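You operate a simulated robot arm through the tools that you are given. There is no shell and no other tool. Be economical: measure what you need, move in short steps, check, and stop when the job is done.

You run a simulated robot arm. Do the job below in one go: nothing can be reset, and whatever is moved stays where it is left.

JOB
Put the rye packet in the red crate and the yellow token in the green box drawer.
Fine: the packet from the top of the dark green box; the packet upright; the drawer ends shut; leave the packets on the shelf. Set down upright: what you pick out.

Only the result counts: the job must be done as asked and must still hold three seconds after the hand-in. Knocking over, shifting, dropping, spilling or breaking anything else fails it.

ROBOT AND FRAMES
A 7-joint arm with a two-finger parallel gripper on a trunk, on a base that drives. Base frame: it is fixed to the floor where the robot stands at the start and does not move with it; the origin is under the middle of the robot, x ahead of it, y to its left, z up; the surface under the hand at the start is at about z = 85. Lengths are in cm, angles in degrees, forces in N, time in s.
Its first joint turns from -166.0 to 166.0 degrees. Places, roughly: green box drawer [60, -60, 90]; inside of the green box drawer [50, -60, 90]; inside of the red crate [50, -20, 90]. Payload 4.4 kg.
The tool frame sits at the grasp point between the pads (the TCP): z along the fingers, y along the line on which they close. The tips reach 2.3 cm beyond it. The gripper opens to 9.4 cm. The fingers are 3.8 cm wide and 1 cm thick; the gripper's body (5.4 by 9.6 cm) begins 3.9 cm behind the TCP.
Orientation is that of the tool frame in the base frame, as [roll, pitch, yaw] about the fixed x, y, z axes, in that order (R = Rz(yaw) Ry(pitch) Rx(roll)). With the fingers straight down and closing along the base's y, the tool's x points along the base's -x, its y along +y and its z along -z.

CONTROLS
- The arm moves only by the tool play_rows. Its argument "targets" is a list that holds one entry, the list of rows, each a list of 7 numbers: the opening in per cent of the stroke, from 0 (shut) to 100 (fully open), then the shift along the tool's x, y, z in cm, then the turn, a rotation vector about the tool's x, y, z in degrees. In form: [[[jaw, x, y, z, rx, ry, rz], ...]]. A call has 1 to 12 rows; each row is the pose to reach, as a shift and turn from the pose commanded when the call began, along the tool's axes at that moment. Rows are played at 5 a second. More than 5 cm and 8.6 degrees between two rows, or a gripper value outside its range, and nothing of the call is played. Where a pose cannot be reached the arm comes as near as it can. A force on the tool above 40 N (or 10 N above the force at the start of the call, whichever is more), or a blocked arm, ends the call early, and 0.2 s more pass. The fingers move at their own pace (about 10.8 cm/s each) and stop on an object; they squeeze with about 26 N. The grip force told is the motor's: it shows also when the fingers shut on nothing. Time passes only in rows, and 0.2 s behind the last, so rows that repeat a pose let the fingers close. The reply holds the time, the measured pose of the TCP, the force on the tool along the base axes, the opening and the grip force, in the units named above and with some noise, with the torque about the TCP (base axes, N m) and any sound that the robot's microphone picked up.
- Cameras (640 x 400 px; columns grow to the right, rows downward): "scene" is now at [15.5, 16.05, 146.89]; the picture's right is [-0.82, -0.58, 0.00], its down [-0.32, 0.46, -0.83] and it looks along [0.48, -0.68, -0.56] (base axes); focal length 264 px, centre (320, 200). "wrist" rides on the gripper at [8.6, 1.6, -7.4] in the tool frame; the picture's right is [-0.18, 0.98, 0.00], its down [-0.58, -0.11, -0.81] and it looks along [-0.79, -0.15, 0.59] (tool axes); focal length 243 px, centre (320, 200). There is no depth. A picture from a camera that has moved, and an enlarged one, comes with that camera's place and axes in the base frame and with its lens.
- get_image(camera): a new picture of that camera. No time passes.
- base_move(legs): drives the robot by 1 to 6 legs, each [ahead, left, turn to the left] in cm, cm and degrees, along the robot's own axes; the way and the turn of a leg run together, so that a leg with both is an arc; at most 150 cm and 180 degrees a leg. The arm and the cameras ride along, it lands a little off, and it stops where it bumps. It gives what a move gives.
- head_to(pan, tilt): turns the head with the scene camera to pan (to the left, within 120 degrees either way) and tilt (down, from -29 to 69), counted from straight ahead of the robot. It gives what a move gives.
- inspect(camera, box): a new picture of the part [left, top, right, bottom] of that camera's present view, enlarged. No time passes.
- close_job(): hands the job in; it is judged then, once.

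Work in short steps. Places have to be worked out from the pictures, the camera data and where the tool is seen: move nearer, look again, correct. Check each grasp and each placing, and mend what went wrong. You have 120 turns and 98 pictures in all, those below and enlarged ones among them. Open the gripper and draw the arm clear of the work before you hand the job in, unless the task says otherwise; then end with one line.

The tools are called after "Request:" by a JSON object that holds its "fn" and its "kwargs". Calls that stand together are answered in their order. play_rows: Moves the arm, as the interface text tells. Its arguments: {"type":"object","properties":{"targets":{"type":"array","items":{"type":"array","items":{"type":"array","items":{"type":"number"}}}}},"required":["targets"]} The other tools are called the same way: base_move (legs) drives the base; head_to (pan, tilt) turns the head that bears the scene camera; get_image (camera) takes a picture; inspect (camera, box) takes an enlarged picture of a part of a camera's view; close_job () hands the job in.

At the start:

```text
t: 0.0
ee_pos: [36.9, -47.76, 117.3]
tool_rot: [-180.0, -0.1, 179.9]
wrist_force: [0.4, -0.2, -0.4]
wrist_torque: [0.0, -0.01, 0.0]
opening: 9.41
grasp_force: 0.2
robot x, y, heading: [0.26, -0.15, -0.1]
head pan, tilt: [-54.8, 34.0]
```

scene: 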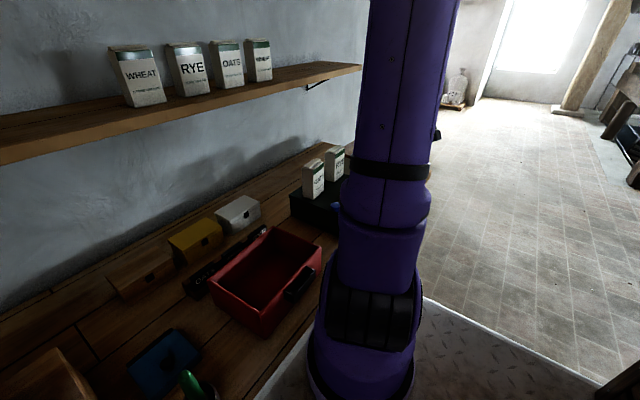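
wrist: 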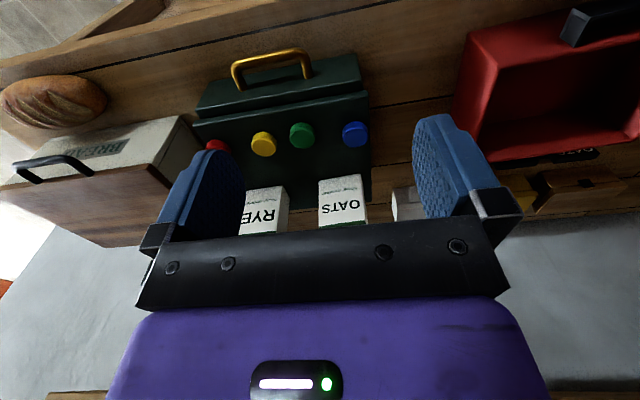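

The first pictures are dark and the arm blocks part of the bench, so I'll enlarge both views to see the dark green box, its packets and the tokens.

Request:
{"fn": "inspect", "kwargs": {"camera": "wrist", "box": [150, 30, 450, 240]}}

Request:
{"fn": "inspect", "kwargs": {"camera": "scene", "box": [80, 130, 400, 350]}}

```text
1.90 times, centred on (300, 135) of wrist
camera zoom: at [28.28, -46.14, 124.86], right [0.18, 0.98, 0.0], down [0.58, -0.11, 0.81], along [0.79, -0.15, -0.59], focal length 462 px, centre (358, 324)
```

zoom: 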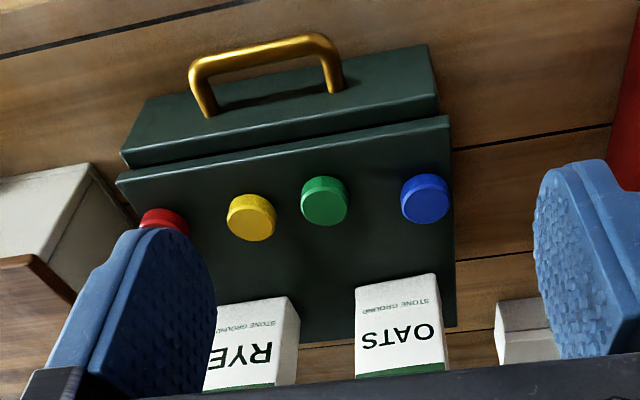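

```text
1.82 times, centred on (240, 240) of scene
camera zoom: at [15.5, 16.05, 146.89], right [-0.82, -0.58, 0.0], down [-0.32, 0.46, -0.83], along [0.48, -0.68, -0.56], focal length 479 px, centre (466, 127)
```

zoom: 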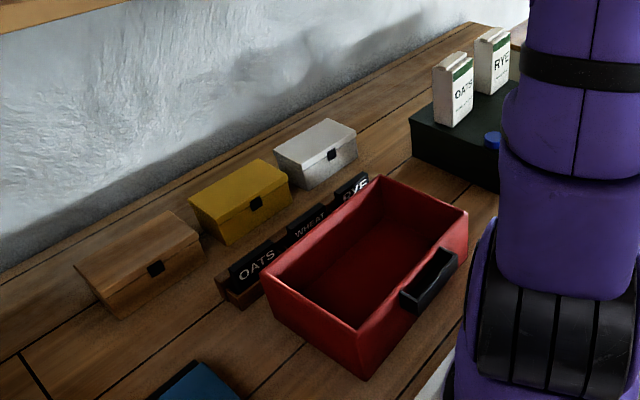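

The wrist view is upside down: picture right is +y and up is towards the robot. The box top is at z≈94, spanning x 47–71 and y −69 to −43. I put the yellow token near (52, −60) and the rye packet near (65, −64). I'll shift sideways to line up with the rye packet and look again.

Request:
{"fn": "play_rows", "kwargs": {"targets": [[[100, -2, -4, -1, 0, 0, 0], [100, -4, -8, -2, 0, 0, 0], [100, -5, -12, -3, 0, 0, 0], [100, -6, -16, -4, 0, 0, 0], [100, -6, -16, -4, 0, 0, 0]]]}}

Request:
{"fn": "get_image", "kwargs": {"camera": "wrist"}}

Request:
{"fn": "get_image", "kwargs": {"camera": "scene"}}

```text
t: 1.2
ee_pos: [42.92, -63.87, 121.28]
tool_rot: [-180.0, 0.0, -179.9]
wrist_force: [0.0, -0.1, 0.5]
wrist_torque: [-0.02, 0.0, -0.01]
opening: 9.4
grasp_force: 0.1
robot x, y, heading: [0.08, 0.06, 0.1]
head pan, tilt: [-54.8, 34.0]
```

```text
93 pictures are left
camera wrist: at [34.22, -62.18, 128.86], right [0.18, 0.98, 0.0], down [0.58, -0.11, 0.81], along [0.79, -0.15, -0.59], focal length 243 px, centre (320, 200)
```

wrist: 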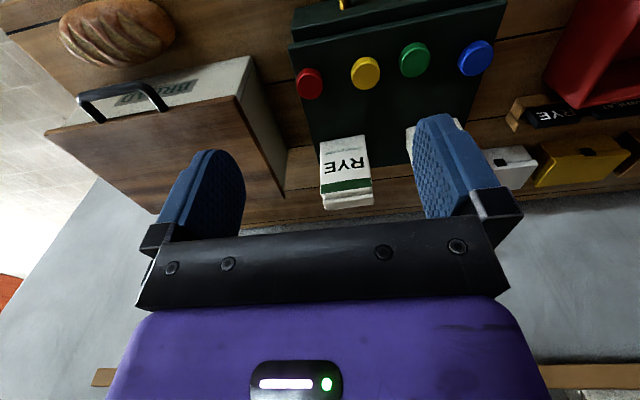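

```text
92 pictures are left
camera scene: at [15.5, 16.06, 146.89], right [-0.82, -0.58, 0.0], down [-0.32, 0.46, -0.83], along [0.48, -0.68, -0.56], focal length 264 px, centre (320, 200)
```

scene: 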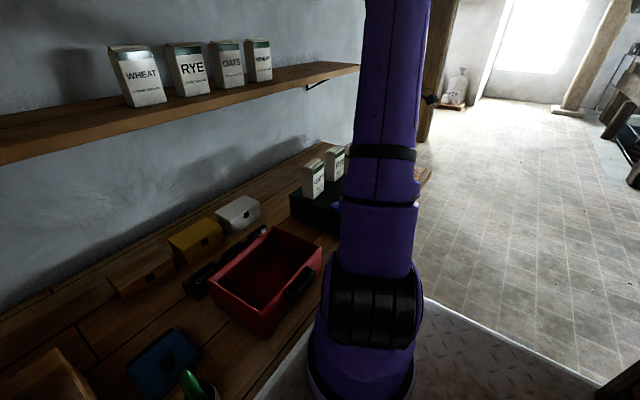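

The rye packet stands at about x 63 (front face), y −64, with its top near z 108 and a width of about 7.5. I'll enlarge it to get its width and depth before choosing the grasp direction.

Request:
{"fn": "inspect", "kwargs": {"camera": "wrist", "box": [260, 100, 440, 220]}}

Request:
{"fn": "inspect", "kwargs": {"camera": "scene", "box": [280, 120, 380, 240]}}

```text
3.33 times, centred on (350, 160) of wrist
camera zoom: at [34.22, -62.18, 128.86], right [0.18, 0.98, 0.0], down [0.58, -0.11, 0.81], along [0.79, -0.15, -0.59], focal length 809 px, centre (220, 333)
```

zoom: 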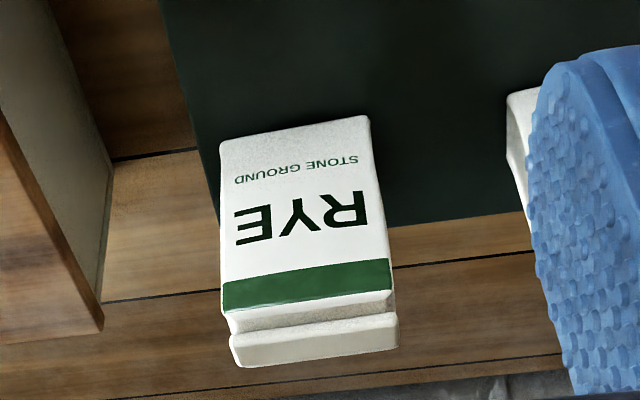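

```text
3.33 times, centred on (330, 180) of scene
camera zoom: at [15.5, 16.06, 146.89], right [-0.82, -0.58, 0.0], down [-0.32, 0.46, -0.83], along [0.48, -0.68, -0.56], focal length 878 px, centre (287, 267)
```

zoom: 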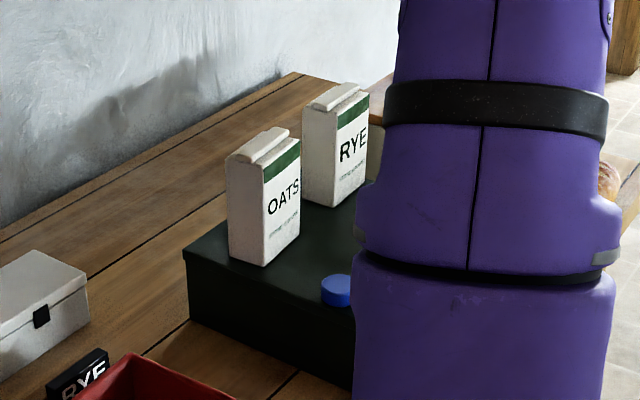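

Combining both views, the rye packet has its centre at about (65.3, −64), its top at about 108, and is roughly 7.3 wide in y and 4.5 deep in x. I'll grip across its width and approach part way to check that it sits between the fingers.

Request:
{"fn": "play_rows", "kwargs": {"targets": [[[100, -4, 0, 0, 0, 0, 0], [100, -8, 0, 0, 0, 0, 0], [100, -12, 0, 1, 0, 0, 0], [100, -15, 0, 3, 0, 0, 0], [100, -15, 0, 3, 0, 0, 0]]]}}

Request:
{"fn": "get_image", "kwargs": {"camera": "wrist"}}

```text
t: 2.4
ee_pos: [58.01, -63.75, 118.35]
tool_rot: [-180.0, 0.0, -180.0]
wrist_force: [0.0, 0.3, 0.3]
wrist_torque: [0.01, 0.0, 0.01]
opening: 9.38
grasp_force: 0.1
robot x, y, heading: [0.22, -0.1, -0.1]
head pan, tilt: [-54.8, 34.0]
```

```text
89 pictures are left
camera wrist: at [49.34, -62.06, 125.84], right [0.18, 0.98, 0.0], down [0.58, -0.11, 0.81], along [0.79, -0.15, -0.59], focal length 243 px, centre (320, 200)
```

wrist: 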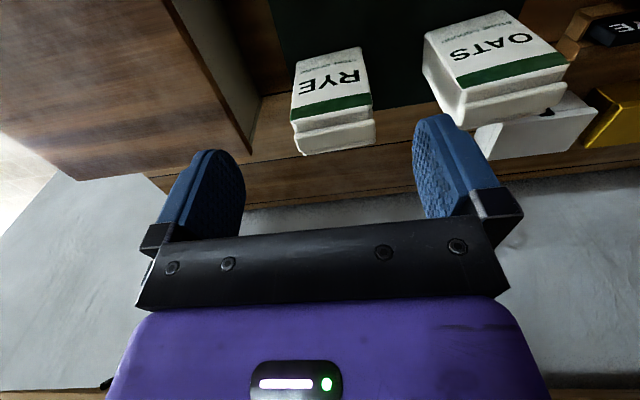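

The packet's top shows centre y≈−63.5 and front face x≈62.6, so its centre x is about 64.9. I'll move over it and descend to z≈105, which leaves the palm about 1 cm above the fold.

Request:
{"fn": "play_rows", "kwargs": {"targets": [[[100, -4, 0.2, 0, 0, 0, 0], [100, -6.9, 0.3, 0, 0, 0, 0], [100, -6.9, 0.3, 3, 0, 0, 0], [100, -6.9, 0.3, 6, 0, 0, 0], [100, -6.9, 0.3, 8.5, 0, 0, 0], [100, -6.9, 0.3, 8.5, 0, 0, 0]]]}}

Request:
{"fn": "get_image", "kwargs": {"camera": "wrist"}}

```text
t: 3.8
ee_pos: [64.86, -63.38, 109.8]
tool_rot: [-180.0, 0.0, -180.0]
wrist_force: [0.6, 0.3, -0.4]
wrist_torque: [-0.01, 0.0, 0.01]
opening: 9.4
grasp_force: 0.1
robot x, y, heading: [-0.17, 0.22, 0.1]
head pan, tilt: [-54.8, 34.0]
```

```text
88 pictures are left
camera wrist: at [56.17, -61.75, 117.35], right [0.18, 0.98, 0.0], down [0.58, -0.11, 0.81], along [0.79, -0.15, -0.59], focal length 243 px, centre (320, 200)
```

wrist: 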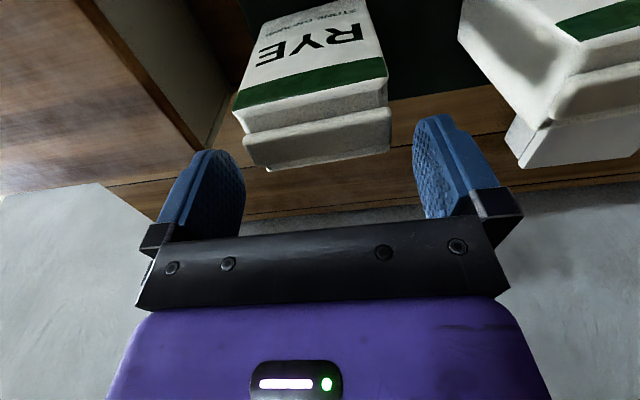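

The packet is centred between the fingers to within about 0.2 cm. I'll descend the last 4.6 cm and close.

Request:
{"fn": "play_rows", "kwargs": {"targets": [[[100, 0, -0.2, 1.5, 0, 0, 0], [100, 0, -0.2, 3, 0, 0, 0], [100, 0, -0.2, 4.5, 0, 0, 0], [100, 0, -0.2, 4.5, 0, 0, 0], [60, 0, -0.2, 4.5, 0, 0, 0], [30, 0, -0.2, 4.5, 0, 0, 0], [30, 0, -0.2, 4.5, 0, 0, 0]]]}}

Request:
{"fn": "get_image", "kwargs": {"camera": "wrist"}}

```text
t: 5.4
ee_pos: [64.89, -63.75, 105.43]
tool_rot: [180.0, 0.0, -180.0]
wrist_force: [1.7, 0.7, 0.3]
wrist_torque: [0.03, -0.18, 0.07]
opening: 8.06
grasp_force: 25.9
robot x, y, heading: [-0.09, 0.18, 0.2]
head pan, tilt: [-54.8, 34.0]
```

```text
87 pictures are left
camera wrist: at [56.21, -62.01, 112.89], right [0.18, 0.98, 0.0], down [0.58, -0.11, 0.81], along [0.79, -0.15, -0.59], focal length 243 px, centre (320, 200)
```

wrist: 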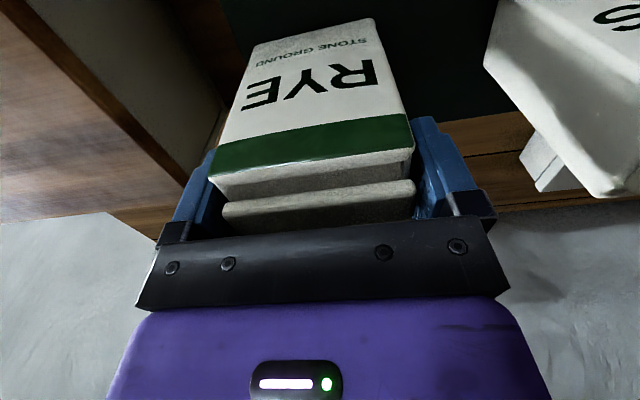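

The grip holds at 8.06 cm with full force. I'll lift straight up and check the packet comes along.

Request:
{"fn": "play_rows", "kwargs": {"targets": [[[30, 0, 0, -2, 0, 0, 0], [30, 0, 0, -5, 0, 0, 0], [30, 0, 0, -9, 0, 0, 0], [30, 0, 0, -13, 0, 0, 0], [30, 0, 0, -16, 0, 0, 0], [30, 3, 0, -16, 0, 0, 0], [30, 7, 0, -16, 0, 0, 0], [30, 7, 0, -16, 0, 0, 0]]]}}

Request:
{"fn": "get_image", "kwargs": {"camera": "wrist"}}

Request:
{"fn": "get_image", "kwargs": {"camera": "scene"}}

```text
t: 7.2
ee_pos: [57.75, -63.73, 121.34]
tool_rot: [-180.0, 0.0, 180.0]
wrist_force: [-0.1, 0.0, -3.8]
wrist_torque: [-0.03, -0.06, -0.05]
opening: 7.99
grasp_force: 26.0
robot x, y, heading: [-0.29, -0.25, 0.1]
head pan, tilt: [-54.8, 34.0]
```

```text
86 pictures are left
camera wrist: at [49.09, -62.1, 128.84], right [0.18, 0.98, 0.0], down [0.58, -0.11, 0.81], along [0.79, -0.15, -0.59], focal length 243 px, centre (320, 200)
```

wrist: 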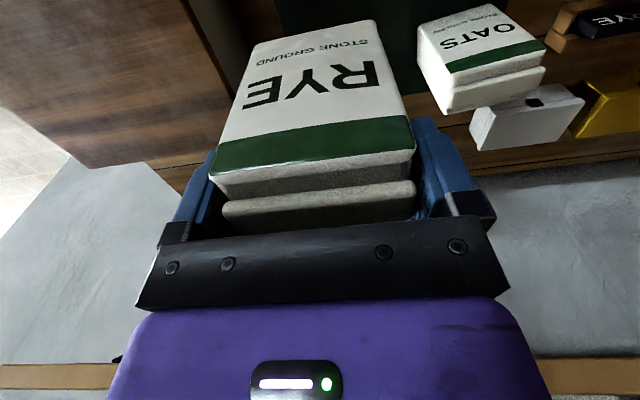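

```text
85 pictures are left
camera scene: at [15.52, 16.03, 146.89], right [-0.82, -0.58, 0.0], down [-0.32, 0.46, -0.83], along [0.48, -0.68, -0.56], focal length 264 px, centre (320, 200)
```

scene: 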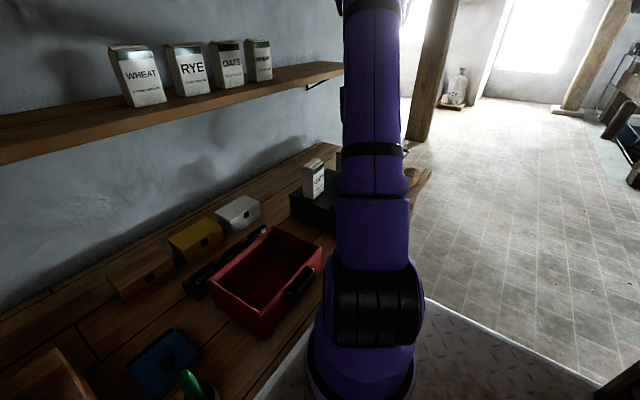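

The packet is lifted and firm. The crate rim spans about x 46–63 and y −27.5 to −4 at z≈94.5. I'll carry the packet high and clear of the oats packet to above (57, −18).

Request:
{"fn": "play_rows", "kwargs": {"targets": [[[30, 3, 2, -1, 0, 0, 0], [30, 5, 6, -1, 0, 0, 0], [30, 5, 10, -1, 0, 0, 0], [30, 5, 14, -1, 0, 0, 0], [30, 5, 18, -1, 0, 0, 0], [30, 4, 22, -1, 0, 0, 0], [30, 3, 26, -1, 0, 0, 0], [30, 2, 30, -1, 0, 0, 0], [30, 1, 34, -1, 0, 0, 0], [30, 0.7, 38, -1, 0, 0, 0], [30, 0.7, 42, -1, 0, 0, 0], [30, 0.7, 46, -1, 0, 0, 0]]]}}

Request:
{"fn": "get_image", "kwargs": {"camera": "scene"}}

Request:
{"fn": "get_image", "kwargs": {"camera": "wrist"}}

```text
t: 9.8
ee_pos: [57.31, -17.96, 122.44]
tool_rot: [180.0, -0.1, 179.9]
wrist_force: [0.8, -0.1, -4.5]
wrist_torque: [0.04, 0.0, 0.0]
opening: 7.98
grasp_force: 26.4
robot x, y, heading: [-0.13, -0.09, -0.2]
head pan, tilt: [-54.8, 34.0]
```

```text
84 pictures are left
camera scene: at [15.53, 16.0, 146.9], right [-0.82, -0.58, 0.0], down [-0.32, 0.46, -0.83], along [0.48, -0.68, -0.56], focal length 264 px, centre (320, 200)
```

scene: 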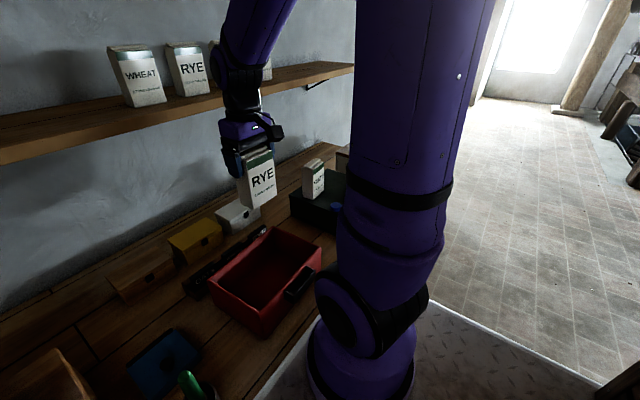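

```text
83 pictures are left
camera wrist: at [48.58, -16.22, 130.0], right [0.19, 0.98, 0.0], down [0.58, -0.11, 0.81], along [0.79, -0.15, -0.59], focal length 243 px, centre (320, 200)
```

wrist: 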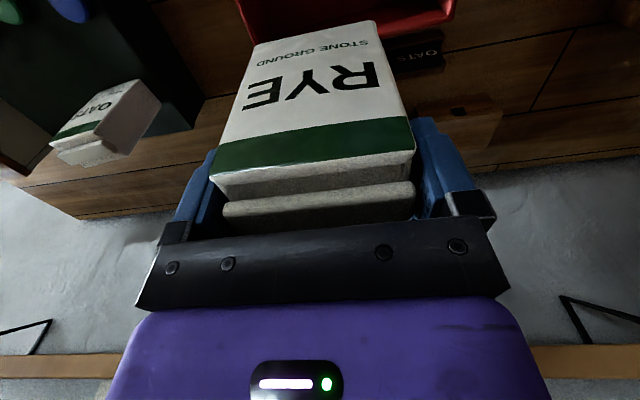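

The back rim is near x≈62, so I'll bring the packet to x≈55.5 for clearance. Then I'll lower it until its base is just above the rim and look again.

Request:
{"fn": "play_rows", "kwargs": {"targets": [[[30, 1.8, 1, 0, 0, 0, 0], [30, 1.8, 1, 4, 0, 0, 0], [30, 1.8, 1, 8, 0, 0, 0], [30, 1.8, 1, 12, 0, 0, 0], [30, 1.8, 1, 14.5, 0, 0, 0], [30, 1.8, 1, 14.5, 0, 0, 0]]]}}

Request:
{"fn": "inspect", "kwargs": {"camera": "scene", "box": [160, 120, 360, 345]}}

```text
t: 11.2
ee_pos: [55.42, -16.65, 107.95]
tool_rot: [-180.0, -0.1, 180.0]
wrist_force: [-0.1, -0.4, -3.8]
wrist_torque: [-0.01, -0.02, 0.01]
opening: 7.98
grasp_force: 25.9
robot x, y, heading: [0.05, -0.08, -0.1]
head pan, tilt: [-54.8, 34.0]
```

```text
1.78 times, centred on (260, 232) of scene
camera zoom: at [15.5, 16.06, 146.89], right [-0.82, -0.58, 0.0], down [-0.32, 0.46, -0.83], along [0.48, -0.68, -0.56], focal length 468 px, centre (427, 142)
```

zoom: 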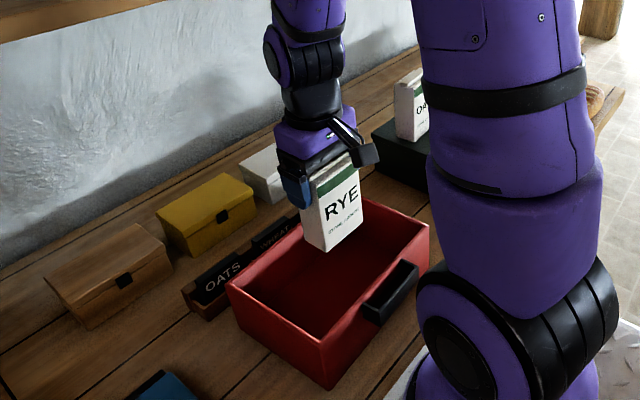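

The packet is above the crate interior with its base near z 97. I'll lower it gently to the floor in small steps, and the force limit will stop me at contact.

Request:
{"fn": "play_rows", "kwargs": {"targets": [[[30, 0, 0, 3, 0, 0, 0], [30, 0, 0, 6, 0, 0, 0], [30, 0, 0, 8, 0, 0, 0], [30, 0, 0, 9, 0, 0, 0], [30, 0, 0, 9.5, 0, 0, 0], [30, 0, 0, 9.5, 0, 0, 0]]]}}

Request:
{"fn": "inspect", "kwargs": {"camera": "scene", "box": [160, 120, 360, 345]}}

```text
t: 12.6
ee_pos: [55.43, -16.65, 98.27]
tool_rot: [-180.0, 0.0, -180.0]
wrist_force: [0.2, -0.2, -3.6]
wrist_torque: [-0.01, 0.0, 0.0]
opening: 7.99
grasp_force: 25.9
robot x, y, heading: [-0.48, 0.31, -0.2]
head pan, tilt: [-54.8, 34.0]
```

```text
1.78 times, centred on (260, 232) of scene
camera zoom: at [15.51, 16.05, 146.89], right [-0.82, -0.58, 0.0], down [-0.32, 0.46, -0.83], along [0.48, -0.68, -0.56], focal length 468 px, centre (427, 142)
```

zoom: 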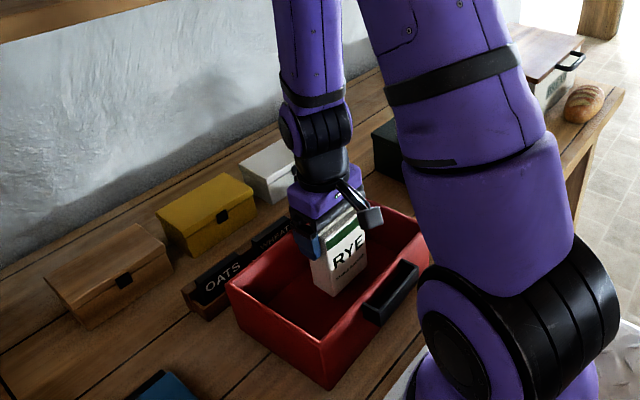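

No contact yet, so I'll keep lowering in steps of a few millimetres.

Request:
{"fn": "play_rows", "kwargs": {"targets": [[[30, 0, 0, 0.4, 0, 0, 0], [30, 0, 0, 0.7, 0, 0, 0], [30, 0, 0, 1.0, 0, 0, 0], [30, 0, 0, 1.3, 0, 0, 0], [30, 0, 0, 1.3, 0, 0, 0]]]}}

```text
t: 13.8
ee_pos: [55.41, -16.61, 97.07]
tool_rot: [-179.9, 0.0, 180.0]
wrist_force: [-0.4, 0.2, -4.5]
wrist_torque: [0.05, -0.04, 0.0]
opening: 7.99
grasp_force: 25.9
robot x, y, heading: [-0.17, -0.1, -0.0]
head pan, tilt: [-54.8, 34.0]
```

Still carrying the full weight. I'll go down a little more in 2 mm steps.

Request:
{"fn": "play_rows", "kwargs": {"targets": [[[30, 0, 0, 0.2, 0, 0, 0], [30, 0, 0, 0.4, 0, 0, 0], [30, 0, 0, 0.6, 0, 0, 0], [30, 0, 0, 0.8, 0, 0, 0], [30, 0, 0, 1.0, 0, 0, 0], [30, 0, 0, 1.2, 0, 0, 0], [30, 0, 0, 1.2, 0, 0, 0]]]}}

```text
t: 15.4
ee_pos: [55.35, -16.63, 95.87]
tool_rot: [180.0, 0.1, 180.0]
wrist_force: [1.6, 0.1, 24.4]
wrist_torque: [0.18, -0.18, -0.21]
opening: 7.99
grasp_force: 26.0
robot x, y, heading: [-0.08, -0.12, 0.1]
head pan, tilt: [-54.8, 34.0]
```

The packet touched down with 24 N upward. I'll ease off 2 mm, open fully, and look before rising.

Request:
{"fn": "play_rows", "kwargs": {"targets": [[[30, 0, 0, -0.2, 0, 0, 0], [60, 0, 0, -0.2, 0, 0, 0], [100, 0, 0, -0.2, 0, 0, 0], [100, 0, 0, -0.2, 0, 0, 0], [100, 0, 0, -0.2, 0, 0, 0]]]}}

Request:
{"fn": "get_image", "kwargs": {"camera": "wrist"}}

```text
t: 16.6
ee_pos: [55.26, -16.68, 96.03]
tool_rot: [179.9, 0.0, 179.9]
wrist_force: [0.6, 0.0, -0.2]
wrist_torque: [0.02, 0.01, -0.02]
opening: 9.4
grasp_force: 0.1
robot x, y, heading: [-0.2, 0.06, 0.1]
head pan, tilt: [-54.8, 34.0]
```

```text
80 pictures are left
camera wrist: at [46.67, -15.02, 103.57], right [0.18, 0.98, 0.0], down [0.58, -0.11, 0.81], along [0.79, -0.15, -0.59], focal length 243 px, centre (320, 200)
```

wrist: 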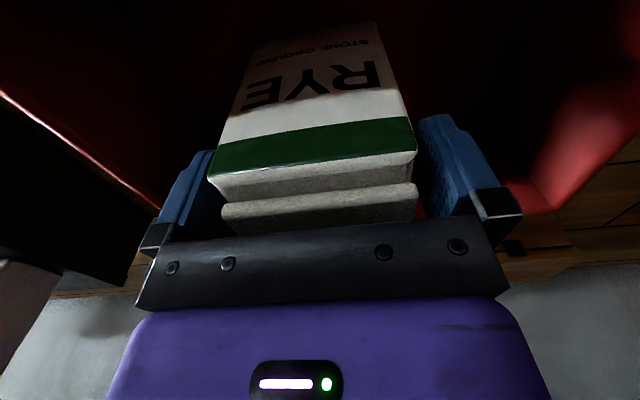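

The packet stands free with a gap to both fingers. I'll rise straight up and check it.

Request:
{"fn": "play_rows", "kwargs": {"targets": [[[100, 0, 0, -2, 0, 0, 0], [100, 0, 0, -5, 0, 0, 0], [100, 0, 0, -9, 0, 0, 0], [100, 0, 0, -13, 0, 0, 0], [100, 0, 0, -18, 0, 0, 0], [100, 0, 0, -18, 0, 0, 0]]]}}

Request:
{"fn": "get_image", "kwargs": {"camera": "scene"}}

```text
t: 18.0
ee_pos: [55.34, -16.72, 114.09]
tool_rot: [180.0, 0.1, 180.0]
wrist_force: [0.8, 0.2, -0.2]
wrist_torque: [-0.03, -0.02, 0.0]
opening: 9.4
grasp_force: 0.0
robot x, y, heading: [0.04, 0.27, 0.1]
head pan, tilt: [-54.8, 34.0]
```

```text
79 pictures are left
camera scene: at [15.52, 16.05, 146.89], right [-0.82, -0.58, 0.0], down [-0.32, 0.46, -0.83], along [0.48, -0.68, -0.56], focal length 264 px, centre (320, 200)
```

scene: 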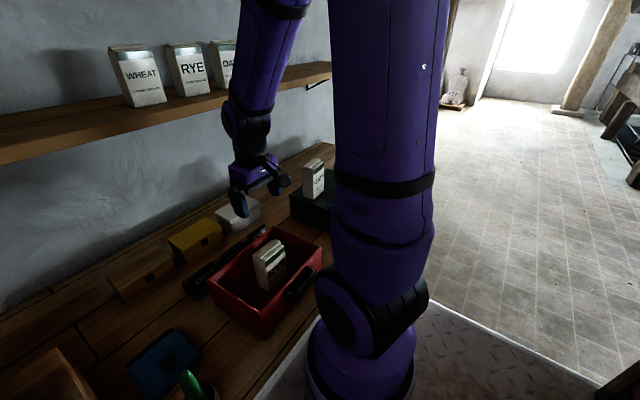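

The rye packet stands upright in the crate. Next is the drawer, so I'll bring the hand back over the handle side at about (36, −56) and look.

Request:
{"fn": "play_rows", "kwargs": {"targets": [[[100, 0, -4, -2, 0, 0, 0], [100, 1, -8, -3, 0, 0, 0], [100, 2, -12, -3, 0, 0, 0], [100, 4, -16, -3, 0, 0, 0], [100, 7, -20, -3, 0, 0, 0], [100, 10, -24, -3, 0, 0, 0], [100, 13, -28, -3, 0, 0, 0], [100, 16, -32, -3, 0, 0, 0], [100, 19, -36, -3, 0, 0, 0], [100, 22, -40, -3, 0, 0, 0], [100, 22, -40, -3, 0, 0, 0]]]}}

Request:
{"fn": "get_image", "kwargs": {"camera": "wrist"}}

Request:
{"fn": "get_image", "kwargs": {"camera": "scene"}}

```text
t: 20.4
ee_pos: [33.25, -56.74, 117.18]
tool_rot: [-179.9, 0.1, 180.0]
wrist_force: [0.6, 0.0, -0.5]
wrist_torque: [-0.02, 0.01, -0.04]
opening: 9.39
grasp_force: 0.0
robot x, y, heading: [0.02, 0.28, -0.1]
head pan, tilt: [-54.8, 34.0]
```

```text
78 pictures are left
camera wrist: at [24.63, -54.97, 124.61], right [0.18, 0.98, 0.0], down [0.58, -0.11, 0.81], along [0.79, -0.15, -0.59], focal length 243 px, centre (320, 200)
```

wrist: 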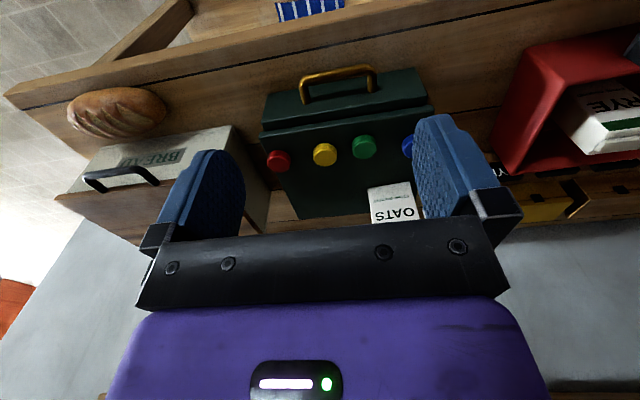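

```text
77 pictures are left
camera scene: at [15.5, 16.06, 146.89], right [-0.82, -0.58, 0.0], down [-0.32, 0.46, -0.83], along [0.48, -0.68, -0.56], focal length 264 px, centre (320, 200)
```

scene: 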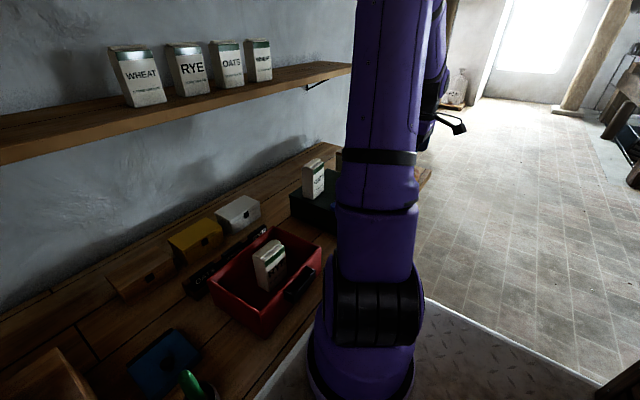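

Request:
{"fn": "inspect", "kwargs": {"camera": "wrist", "box": [250, 50, 450, 175]}}

```text
3.20 times, centred on (350, 112) of wrist
camera zoom: at [24.63, -54.97, 124.61], right [0.18, 0.98, 0.0], down [0.58, -0.11, 0.81], along [0.79, -0.15, -0.59], focal length 776 px, centre (224, 480)
```

zoom: 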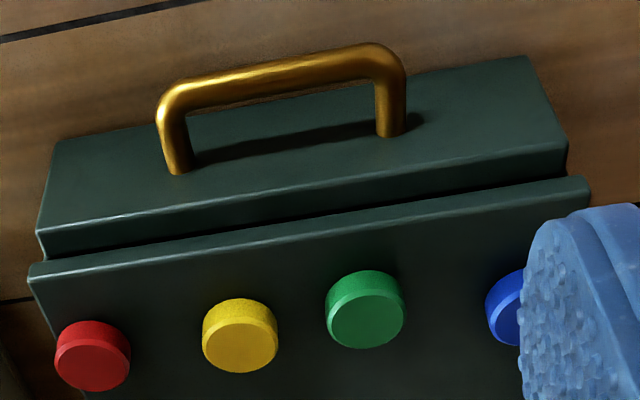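

The drawer face is at x≈45.4. The handle bar runs along y from −61 to −51, at about x 42, z 90, with a gap of about 3 cm to the face. I'll turn the hand 90° so the jaws straddle the bar in x, narrow the opening, and move above the bar.

Request:
{"fn": "play_rows", "kwargs": {"targets": [[[60, -1, 0, 0, 0, 0, 8.2], [39, -2, 0, 0, 0, 0, 16.4], [39, -3, 0, 0, 0, 0, 24.6], [39, -4, 0.2, 0, 0, 0, 32.8], [39, -5, 0.4, 0, 0, 0, 41], [39, -6, 0.6, 0, 0, 0, 49.2], [39, -7, 0.7, 0, 0, 0, 57.4], [39, -8, 0.7, 0, 0, 0, 65.6], [39, -8.4, 0.7, 0, 0, 0, 73.8], [39, -8.4, 0.7, 0, 0, 0, 82], [39, -8.4, 0.7, 0, 0, 0, 90], [39, -8.4, 0.7, 0, 0, 0, 90]]]}}

Request:
{"fn": "get_image", "kwargs": {"camera": "wrist"}}

Request:
{"fn": "get_image", "kwargs": {"camera": "scene"}}

```text
t: 23.0
ee_pos: [41.84, -55.97, 116.96]
tool_rot: [179.9, 0.0, 89.9]
wrist_force: [-0.7, 0.2, 1.4]
wrist_torque: [0.04, 0.03, 0.01]
opening: 3.64
grasp_force: 0.1
robot x, y, heading: [0.15, -0.05, -0.1]
head pan, tilt: [-54.8, 34.0]
```

```text
75 pictures are left
camera wrist: at [43.33, -47.31, 124.6], right [0.98, -0.19, 0.0], down [-0.11, -0.58, 0.81], along [-0.15, -0.79, -0.59], focal length 243 px, centre (320, 200)
```

wrist: 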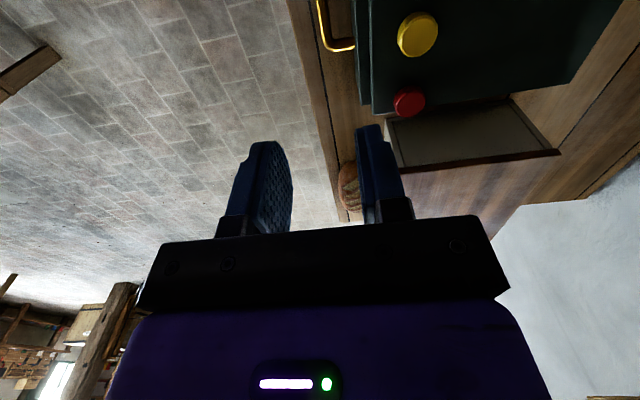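

```text
74 pictures are left
camera scene: at [15.5, 16.05, 146.89], right [-0.82, -0.58, 0.0], down [-0.32, 0.46, -0.83], along [0.48, -0.68, -0.56], focal length 264 px, centre (320, 200)
```

scene: 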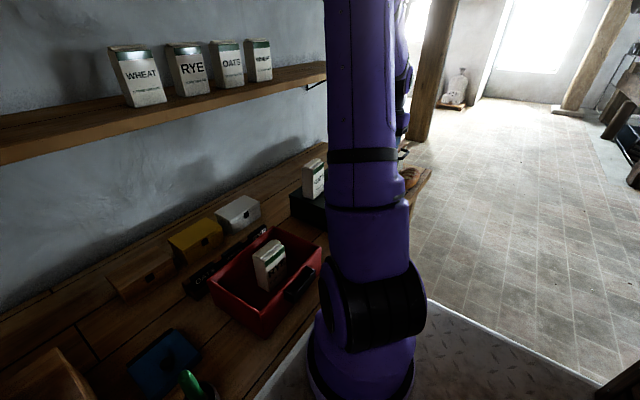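

The bar centre reads x≈41.7 and the face ≈45. I'll descend part way to z≈99 and refine.

Request:
{"fn": "play_rows", "kwargs": {"targets": [[[39, 0, 0, 4, 0, 0, 0], [39, 0, 0, 8, 0, 0, 0], [39, 0, 0, 12, 0, 0, 0], [39, 0, 0, 16, 0, 0, 0], [39, 0, 0, 18, 0, 0, 0], [39, 0, 0, 18, 0, 0, 0]]]}}

Request:
{"fn": "get_image", "kwargs": {"camera": "wrist"}}

Request:
{"fn": "head_to", "kwargs": {"pan": -70, "tilt": 45}}

Request:
{"fn": "get_image", "kwargs": {"camera": "scene"}}

```text
t: 24.4
ee_pos: [41.84, -55.91, 99.04]
tool_rot: [180.0, 0.1, 90.0]
wrist_force: [-0.1, 0.5, -0.1]
wrist_torque: [-0.02, -0.03, 0.04]
opening: 3.68
grasp_force: 0.1
robot x, y, heading: [0.13, -0.01, -0.2]
head pan, tilt: [-54.8, 34.0]
```

```text
73 pictures are left
camera wrist: at [43.4, -47.24, 106.54], right [0.98, -0.18, 0.0], down [-0.11, -0.58, 0.81], along [-0.15, -0.79, -0.59], focal length 243 px, centre (320, 200)
```

wrist: 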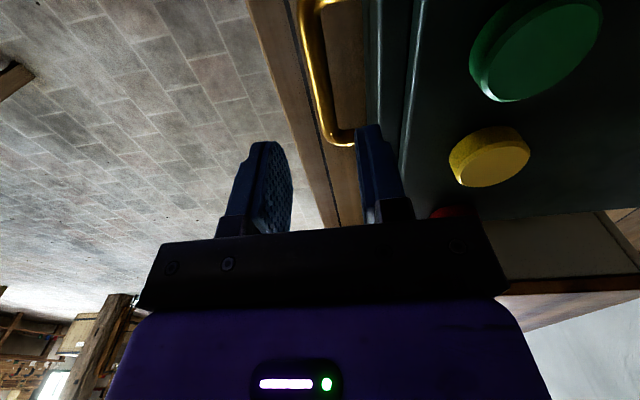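

```text
t: 25.2
ee_pos: [41.78, -55.87, 99.02]
tool_rot: [180.0, 0.0, 90.0]
wrist_force: [0.0, -0.7, -0.1]
wrist_torque: [0.0, 0.0, -0.02]
opening: 3.67
grasp_force: 0.1
robot x, y, heading: [-0.1, -0.02, -0.3]
head pan, tilt: [-70.0, 45.0]
```

```text
72 pictures are left
camera scene: at [13.19, 15.65, 145.26], right [-0.94, -0.34, 0.0], down [-0.24, 0.66, -0.71], along [0.24, -0.66, -0.71], focal length 264 px, centre (320, 200)
```

scene: 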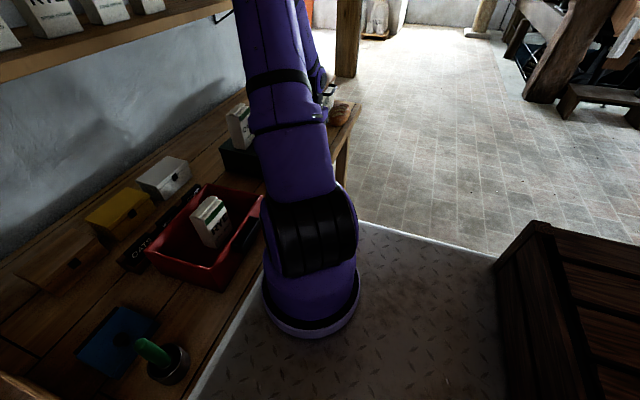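

The bar is at x≈41.9 and z≈90, and the face at 45.3, so the far finger fits with about 0.6 cm to spare. I'll descend to z≈91 and close on the bar.

Request:
{"fn": "play_rows", "kwargs": {"targets": [[[39, 0, 0, 3, 0, 0, 0], [39, 0, 0, 5.5, 0, 0, 0], [39, 0, 0, 7, 0, 0, 0], [39, 0, 0, 8, 0, 0, 0], [39, 0, 0, 8, 0, 0, 0]]]}}

Request:
{"fn": "get_image", "kwargs": {"camera": "wrist"}}

```text
t: 26.4
ee_pos: [41.71, -55.99, 91.06]
tool_rot: [180.0, 0.0, 90.0]
wrist_force: [-0.2, 0.0, -0.6]
wrist_torque: [-0.02, -0.02, 0.0]
opening: 3.65
grasp_force: 0.0
robot x, y, heading: [0.22, -0.28, -0.1]
head pan, tilt: [-70.0, 45.0]
```

```text
71 pictures are left
camera wrist: at [43.35, -47.25, 98.57], right [0.98, -0.18, 0.0], down [-0.11, -0.58, 0.81], along [-0.15, -0.79, -0.59], focal length 243 px, centre (320, 200)
```

wrist: 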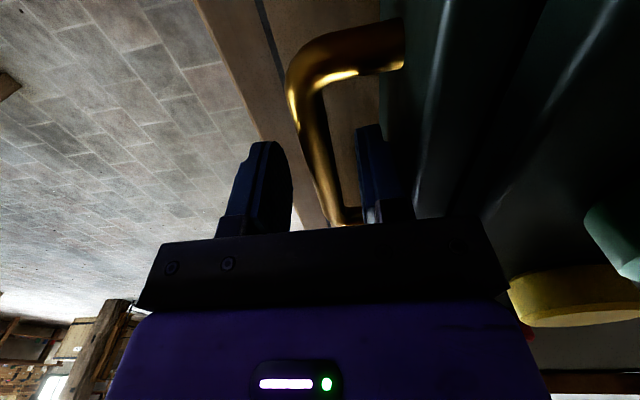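

The bar sits between the fingers above their tips. I'll close on it.

Request:
{"fn": "play_rows", "kwargs": {"targets": [[[20, 0, 0, 0, 0, 0, 0], [5, 0, 0, 0, 0, 0, 0], [0, 0, 0, 0, 0, 0, 0], [0, 0, 0, 0, 0, 0, 0]]]}}

```text
t: 27.4
ee_pos: [41.73, -55.9, 91.03]
tool_rot: [179.9, 0.0, 90.1]
wrist_force: [2.6, -1.4, -0.5]
wrist_torque: [-0.03, 0.0, 1.77]
opening: 1.41
grasp_force: 45.2
robot x, y, heading: [0.21, 0.23, 0.1]
head pan, tilt: [-70.0, 45.0]
```

The bar is gripped at 1.41 cm. I'll pull straight towards −x in 1 cm steps.

Request:
{"fn": "play_rows", "kwargs": {"targets": [[[0, 0, -1, 0, 0, 0, 0], [0, 0, -2, 0, 0, 0, 0], [0, 0, -3, 0, 0, 0, 0], [0, 0, -4, 0, 0, 0, 0], [0, 0, -4, 0, 0, 0, 0]]]}}

Request:
{"fn": "get_image", "kwargs": {"camera": "wrist"}}

```text
t: 28.6
ee_pos: [37.61, -55.96, 90.99]
tool_rot: [-179.9, 0.0, 90.0]
wrist_force: [-1.3, 0.5, 10.8]
wrist_torque: [0.53, 0.06, 1.71]
opening: 1.39
grasp_force: 45.4
robot x, y, heading: [-0.01, 0.13, -0.1]
head pan, tilt: [-70.0, 45.0]
```

```text
70 pictures are left
camera wrist: at [39.27, -47.26, 98.57], right [0.98, -0.18, 0.0], down [-0.11, -0.58, 0.81], along [-0.15, -0.79, -0.59], focal length 243 px, centre (320, 200)
```

wrist: 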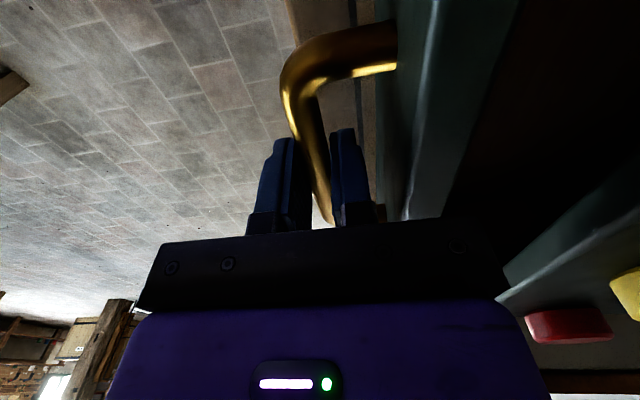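

The drawer slides smoothly. I'll pull another 7 cm.

Request:
{"fn": "play_rows", "kwargs": {"targets": [[[0, 0, -1.5, 0, 0, 0, 0], [0, 0, -3, 0, 0, 0, 0], [0, 0, -4.5, 0, 0, 0, 0], [0, 0, -6, 0, 0, 0, 0], [0, 0, -7, 0, 0, 0, 0], [0, 0, -7, 0, 0, 0, 0]]]}}

Request:
{"fn": "get_image", "kwargs": {"camera": "wrist"}}

```text
t: 30.0
ee_pos: [30.78, -55.96, 91.08]
tool_rot: [-180.0, 0.0, 90.0]
wrist_force: [-0.8, 6.6, 5.7]
wrist_torque: [-0.05, -0.05, 1.71]
opening: 1.42
grasp_force: 45.4
robot x, y, heading: [0.31, 0.19, -0.1]
head pan, tilt: [-70.0, 45.0]
```

```text
69 pictures are left
camera wrist: at [32.31, -47.29, 98.57], right [0.98, -0.18, 0.0], down [-0.11, -0.58, 0.81], along [-0.15, -0.79, -0.59], focal length 243 px, centre (320, 200)
```

wrist: 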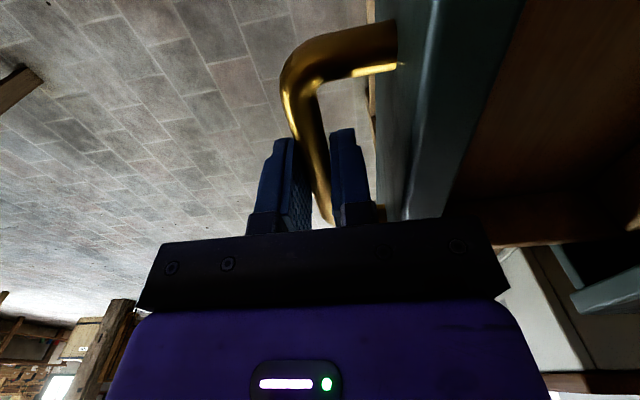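

The drawer is open about 11 cm, leaving its interior at roughly x 35.5–46.5. I'll release the bar and rise.

Request:
{"fn": "play_rows", "kwargs": {"targets": [[[20, 0, 0, 0, 0, 0, 0], [36, 0, 0, 0, 0, 0, 0], [36, 0, 0, 0, 0, 0, 0], [36, 0, 0, -2, 0, 0, 0], [36, 0, 0, -5, 0, 0, 0], [36, 0, 0, -9, 0, 0, 0], [50, 0, 0, -14, 0, 0, 0], [60, 0, 0, -19, 0, 0, 0], [65, 0, 0, -23, 0, 0, 0], [65, 0, 0, -23, 0, 0, 0]]]}}

Request:
{"fn": "get_image", "kwargs": {"camera": "wrist"}}

```text
t: 32.2
ee_pos: [30.76, -55.93, 114.17]
tool_rot: [-180.0, 0.1, 89.9]
wrist_force: [0.4, 0.8, 0.1]
wrist_torque: [-0.02, 0.03, 0.0]
opening: 6.12
grasp_force: 0.1
robot x, y, heading: [-0.16, -0.08, -0.2]
head pan, tilt: [-70.0, 45.0]
```

```text
68 pictures are left
camera wrist: at [32.38, -47.24, 121.62], right [0.98, -0.18, 0.0], down [-0.11, -0.58, 0.81], along [-0.15, -0.79, -0.59], focal length 243 px, centre (320, 200)
```

wrist: 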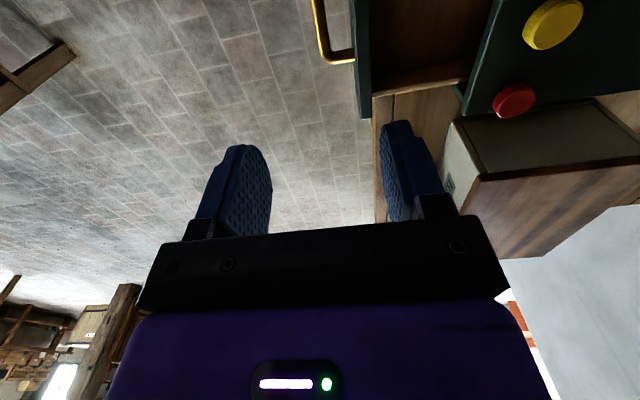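

The drawer is open and its wooden tray shows. I'll move above the yellow token's area and look down at it.

Request:
{"fn": "play_rows", "kwargs": {"targets": [[[65, 0, 4, 0, 0, 0, 0], [65, 0, 8, 0, 0, 0, 0], [65, 0, 12, 0, 0, 0, 0], [65, 0, 16, 1, 0, 0, 0], [65, -1, 20, 3, 0, 0, 0], [65, -2, 21, 5, 0, 0, 0], [65, -2, 21, 5, 0, 0, 0]]]}}

Request:
{"fn": "get_image", "kwargs": {"camera": "wrist"}}

```text
t: 33.8
ee_pos: [51.7, -57.93, 109.18]
tool_rot: [179.9, -0.1, 90.0]
wrist_force: [-0.2, 0.1, -0.4]
wrist_torque: [-0.03, 0.0, -0.01]
opening: 6.11
grasp_force: 0.1
robot x, y, heading: [-0.05, -0.17, -0.0]
head pan, tilt: [-70.0, 45.0]
```

```text
67 pictures are left
camera wrist: at [53.32, -49.27, 116.65], right [0.98, -0.18, 0.0], down [-0.11, -0.58, 0.81], along [-0.15, -0.79, -0.59], focal length 243 px, centre (320, 200)
```

wrist: 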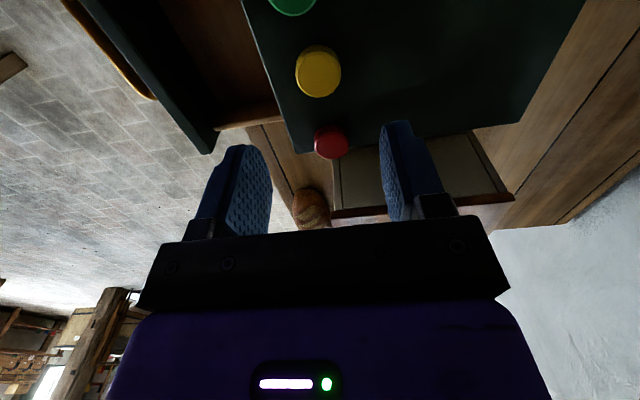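

Request:
{"fn": "inspect", "kwargs": {"camera": "wrist", "box": [260, 20, 400, 110]}}

```text
4.44 times, centred on (330, 65) of wrist
camera zoom: at [53.32, -49.27, 116.65], right [0.98, -0.18, 0.0], down [-0.11, -0.58, 0.81], along [-0.15, -0.79, -0.59], focal length 1078 px, centre (276, 800)
```

zoom: 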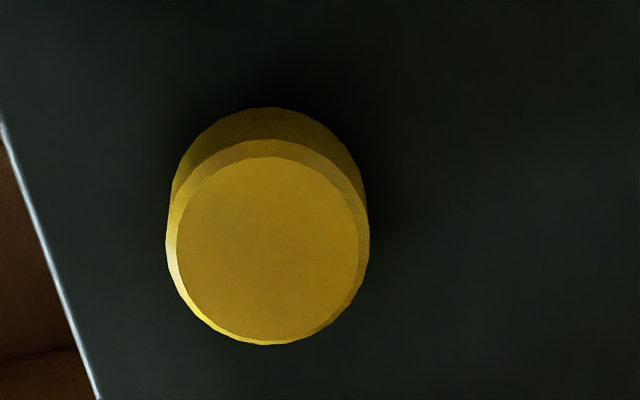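

The yellow token is at (51.2, −59.4), about 3.9 across and 1.6 thick, standing on z≈94.3. I'll go over it and descend with the tips stopping just above the lid.

Request:
{"fn": "play_rows", "kwargs": {"targets": [[[65, -1.45, -0.5, 0, 0, 0, 0], [65, -1.45, -0.5, 4, 0, 0, 0], [65, -1.45, -0.5, 8, 0, 0, 0], [65, -1.45, -0.5, 10, 0, 0, 0], [65, -1.45, -0.5, 11, 0, 0, 0], [65, -1.45, -0.5, 11, 0, 0, 0]]]}}

Request:
{"fn": "get_image", "kwargs": {"camera": "wrist"}}

```text
t: 35.2
ee_pos: [51.21, -59.42, 98.13]
tool_rot: [-180.0, 0.0, 90.0]
wrist_force: [0.4, -0.3, -0.4]
wrist_torque: [0.01, 0.02, 0.01]
opening: 6.13
grasp_force: 0.0
robot x, y, heading: [0.13, -0.01, 0.2]
head pan, tilt: [-70.0, 45.0]
```

```text
65 pictures are left
camera wrist: at [52.86, -50.72, 105.58], right [0.98, -0.18, 0.0], down [-0.11, -0.58, 0.81], along [-0.15, -0.79, -0.59], focal length 243 px, centre (320, 200)
```

wrist: 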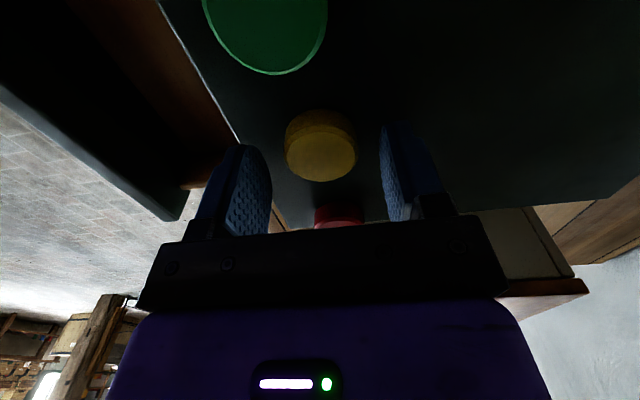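

The token is centred between the fingers. I'll descend 1.1 cm and close.

Request:
{"fn": "play_rows", "kwargs": {"targets": [[[65, 0, 0, 0.6, 0, 0, 0], [65, 0, 0, 1.1, 0, 0, 0], [65, 0, 0, 1.1, 0, 0, 0], [45, 0, 0, 1.1, 0, 0, 0], [25, 0, 0, 1.1, 0, 0, 0], [25, 0, 0, 1.1, 0, 0, 0], [25, 0, 0, 1.1, 0, 0, 0]]]}}

Request:
{"fn": "get_image", "kwargs": {"camera": "wrist"}}

```text
t: 35.9
ee_pos: [51.37, -59.28, 97.32]
tool_rot: [179.8, 0.1, 89.9]
wrist_force: [-2.7, 9.4, 13.0]
wrist_torque: [0.45, 0.51, -0.31]
opening: 6.2
grasp_force: 0.5
robot x, y, heading: [0.28, 0.01, 0.2]
head pan, tilt: [-70.0, 45.0]
stopped in row 3: the force on the tool passed its limit at 42 N (the readings are from after the stop); the commanded pose is now the measured one
```

```text
64 pictures are left
camera wrist: at [52.88, -50.71, 104.83], right [0.98, -0.18, 0.0], down [-0.11, -0.58, 0.81], along [-0.15, -0.79, -0.59], focal length 243 px, centre (320, 200)
```

wrist: 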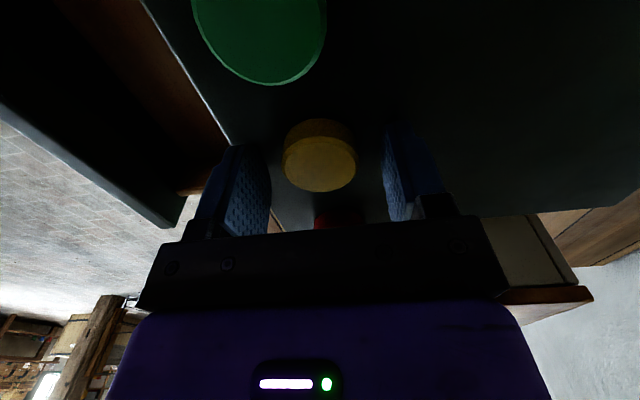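

The fingertips touched the lid at TCP z≈97.3, so the lid is really at about 95. I'll back off 3 mm and close on the token.

Request:
{"fn": "play_rows", "kwargs": {"targets": [[[65, 0, 0, -0.25, 0, 0, 0], [65, 0, 0, -0.25, 0, 0, 0], [45, 0, 0, -0.25, 0, 0, 0], [25, 0, 0, -0.25, 0, 0, 0], [25, 0, 0, -0.25, 0, 0, 0], [25, 0, 0, -0.25, 0, 0, 0]]]}}

Request:
{"fn": "get_image", "kwargs": {"camera": "wrist"}}

```text
t: 37.3
ee_pos: [51.19, -59.43, 97.48]
tool_rot: [179.9, 0.0, 90.0]
wrist_force: [0.2, 0.9, -0.3]
wrist_torque: [0.0, -0.01, -0.01]
opening: 3.51
grasp_force: 26.2
robot x, y, heading: [-0.06, -0.1, 0.0]
head pan, tilt: [-70.0, 45.0]
```

```text
63 pictures are left
camera wrist: at [52.89, -50.8, 104.97], right [0.98, -0.18, 0.0], down [-0.11, -0.58, 0.81], along [-0.15, -0.79, -0.59], focal length 243 px, centre (320, 200)
```

wrist: 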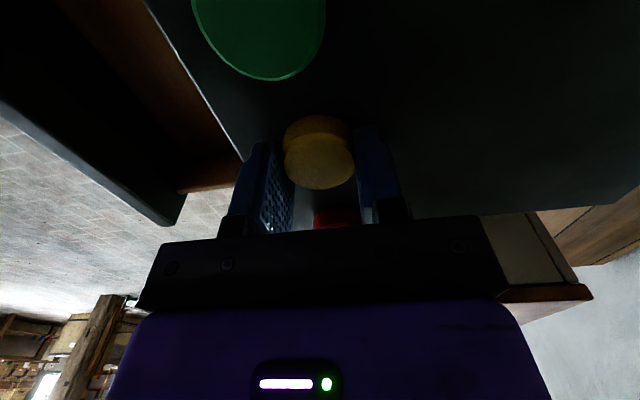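

The token is gripped at 3.5 cm. I'll lift and check that it comes up level.

Request:
{"fn": "play_rows", "kwargs": {"targets": [[[25, 0, 0, -1, 0, 0, 0], [25, 0, 0, -3, 0, 0, 0], [25, 0, 0, -6, 0, 0, 0], [25, 0, 0, -9, 0, 0, 0], [25, 0, 0, -9, 0, 0, 0]]]}}

Request:
{"fn": "inspect", "kwargs": {"camera": "wrist", "box": [160, 0, 480, 230]}}

```text
t: 38.5
ee_pos: [51.27, -59.62, 106.35]
tool_rot: [179.9, 0.2, 89.9]
wrist_force: [0.3, -0.5, -0.1]
wrist_torque: [-0.01, 0.01, -0.02]
opening: 3.46
grasp_force: 26.0
robot x, y, heading: [-0.0, -0.16, 0.2]
head pan, tilt: [-70.0, 45.0]
```

```text
1.74 times, centred on (320, 115) of wrist
camera zoom: at [52.87, -50.83, 114.0], right [0.98, -0.18, 0.0], down [-0.11, -0.58, 0.81], along [-0.15, -0.79, -0.59], focal length 422 px, centre (320, 348)
```

zoom: 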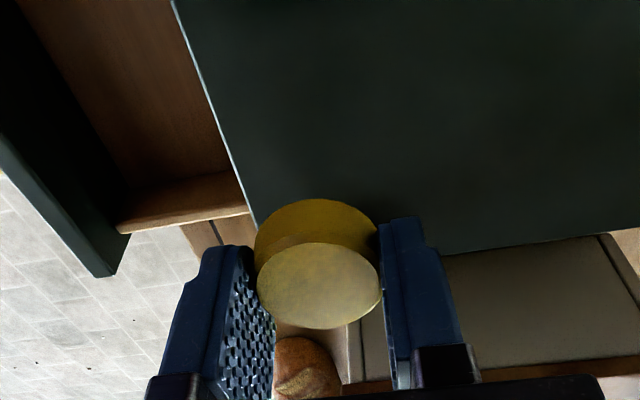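

The token is held level. I'll turn the hand back −90°, because its narrow side fits the 11 cm opening better, while moving above the open drawer at (41, −58).

Request:
{"fn": "play_rows", "kwargs": {"targets": [[[25, 0, -1, -1, 0, 0, -8.2], [25, 0, -2, -2, 0, 0, -16.4], [25, 0, -3, -3, 0, 0, -24.6], [25, 0, -4, -3, 0, 0, -32.8], [25, 0.5, -5, -3, 0, 0, -41], [25, 1, -6, -3, 0, 0, -49.2], [25, 1.5, -7, -3, 0, 0, -57.4], [25, 1.5, -8, -3, 0, 0, -65.6], [25, 1.5, -9, -3, 0, 0, -73.8], [25, 1.5, -10, -3, 0, 0, -82], [25, 1.5, -10.2, -3, 0, 0, -90], [25, 1.5, -10.2, -3, 0, 0, -90]]]}}

Request:
{"fn": "get_image", "kwargs": {"camera": "wrist"}}

```text
t: 41.1
ee_pos: [41.15, -57.92, 109.47]
tool_rot: [-179.9, 0.0, -179.9]
wrist_force: [-0.1, 0.4, 0.4]
wrist_torque: [0.01, 0.01, -0.01]
opening: 3.48
grasp_force: 25.9
robot x, y, heading: [0.11, 0.22, -0.0]
head pan, tilt: [-70.0, 45.0]
```

```text
61 pictures are left
camera wrist: at [32.4, -56.29, 116.95], right [0.18, 0.98, 0.0], down [0.58, -0.11, 0.81], along [0.79, -0.15, -0.59], focal length 243 px, centre (320, 200)
```

wrist: 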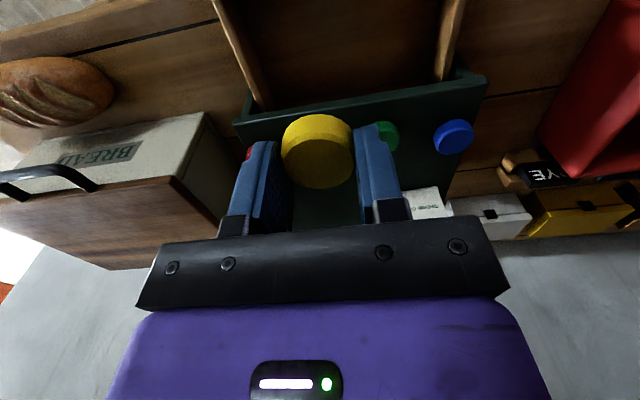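

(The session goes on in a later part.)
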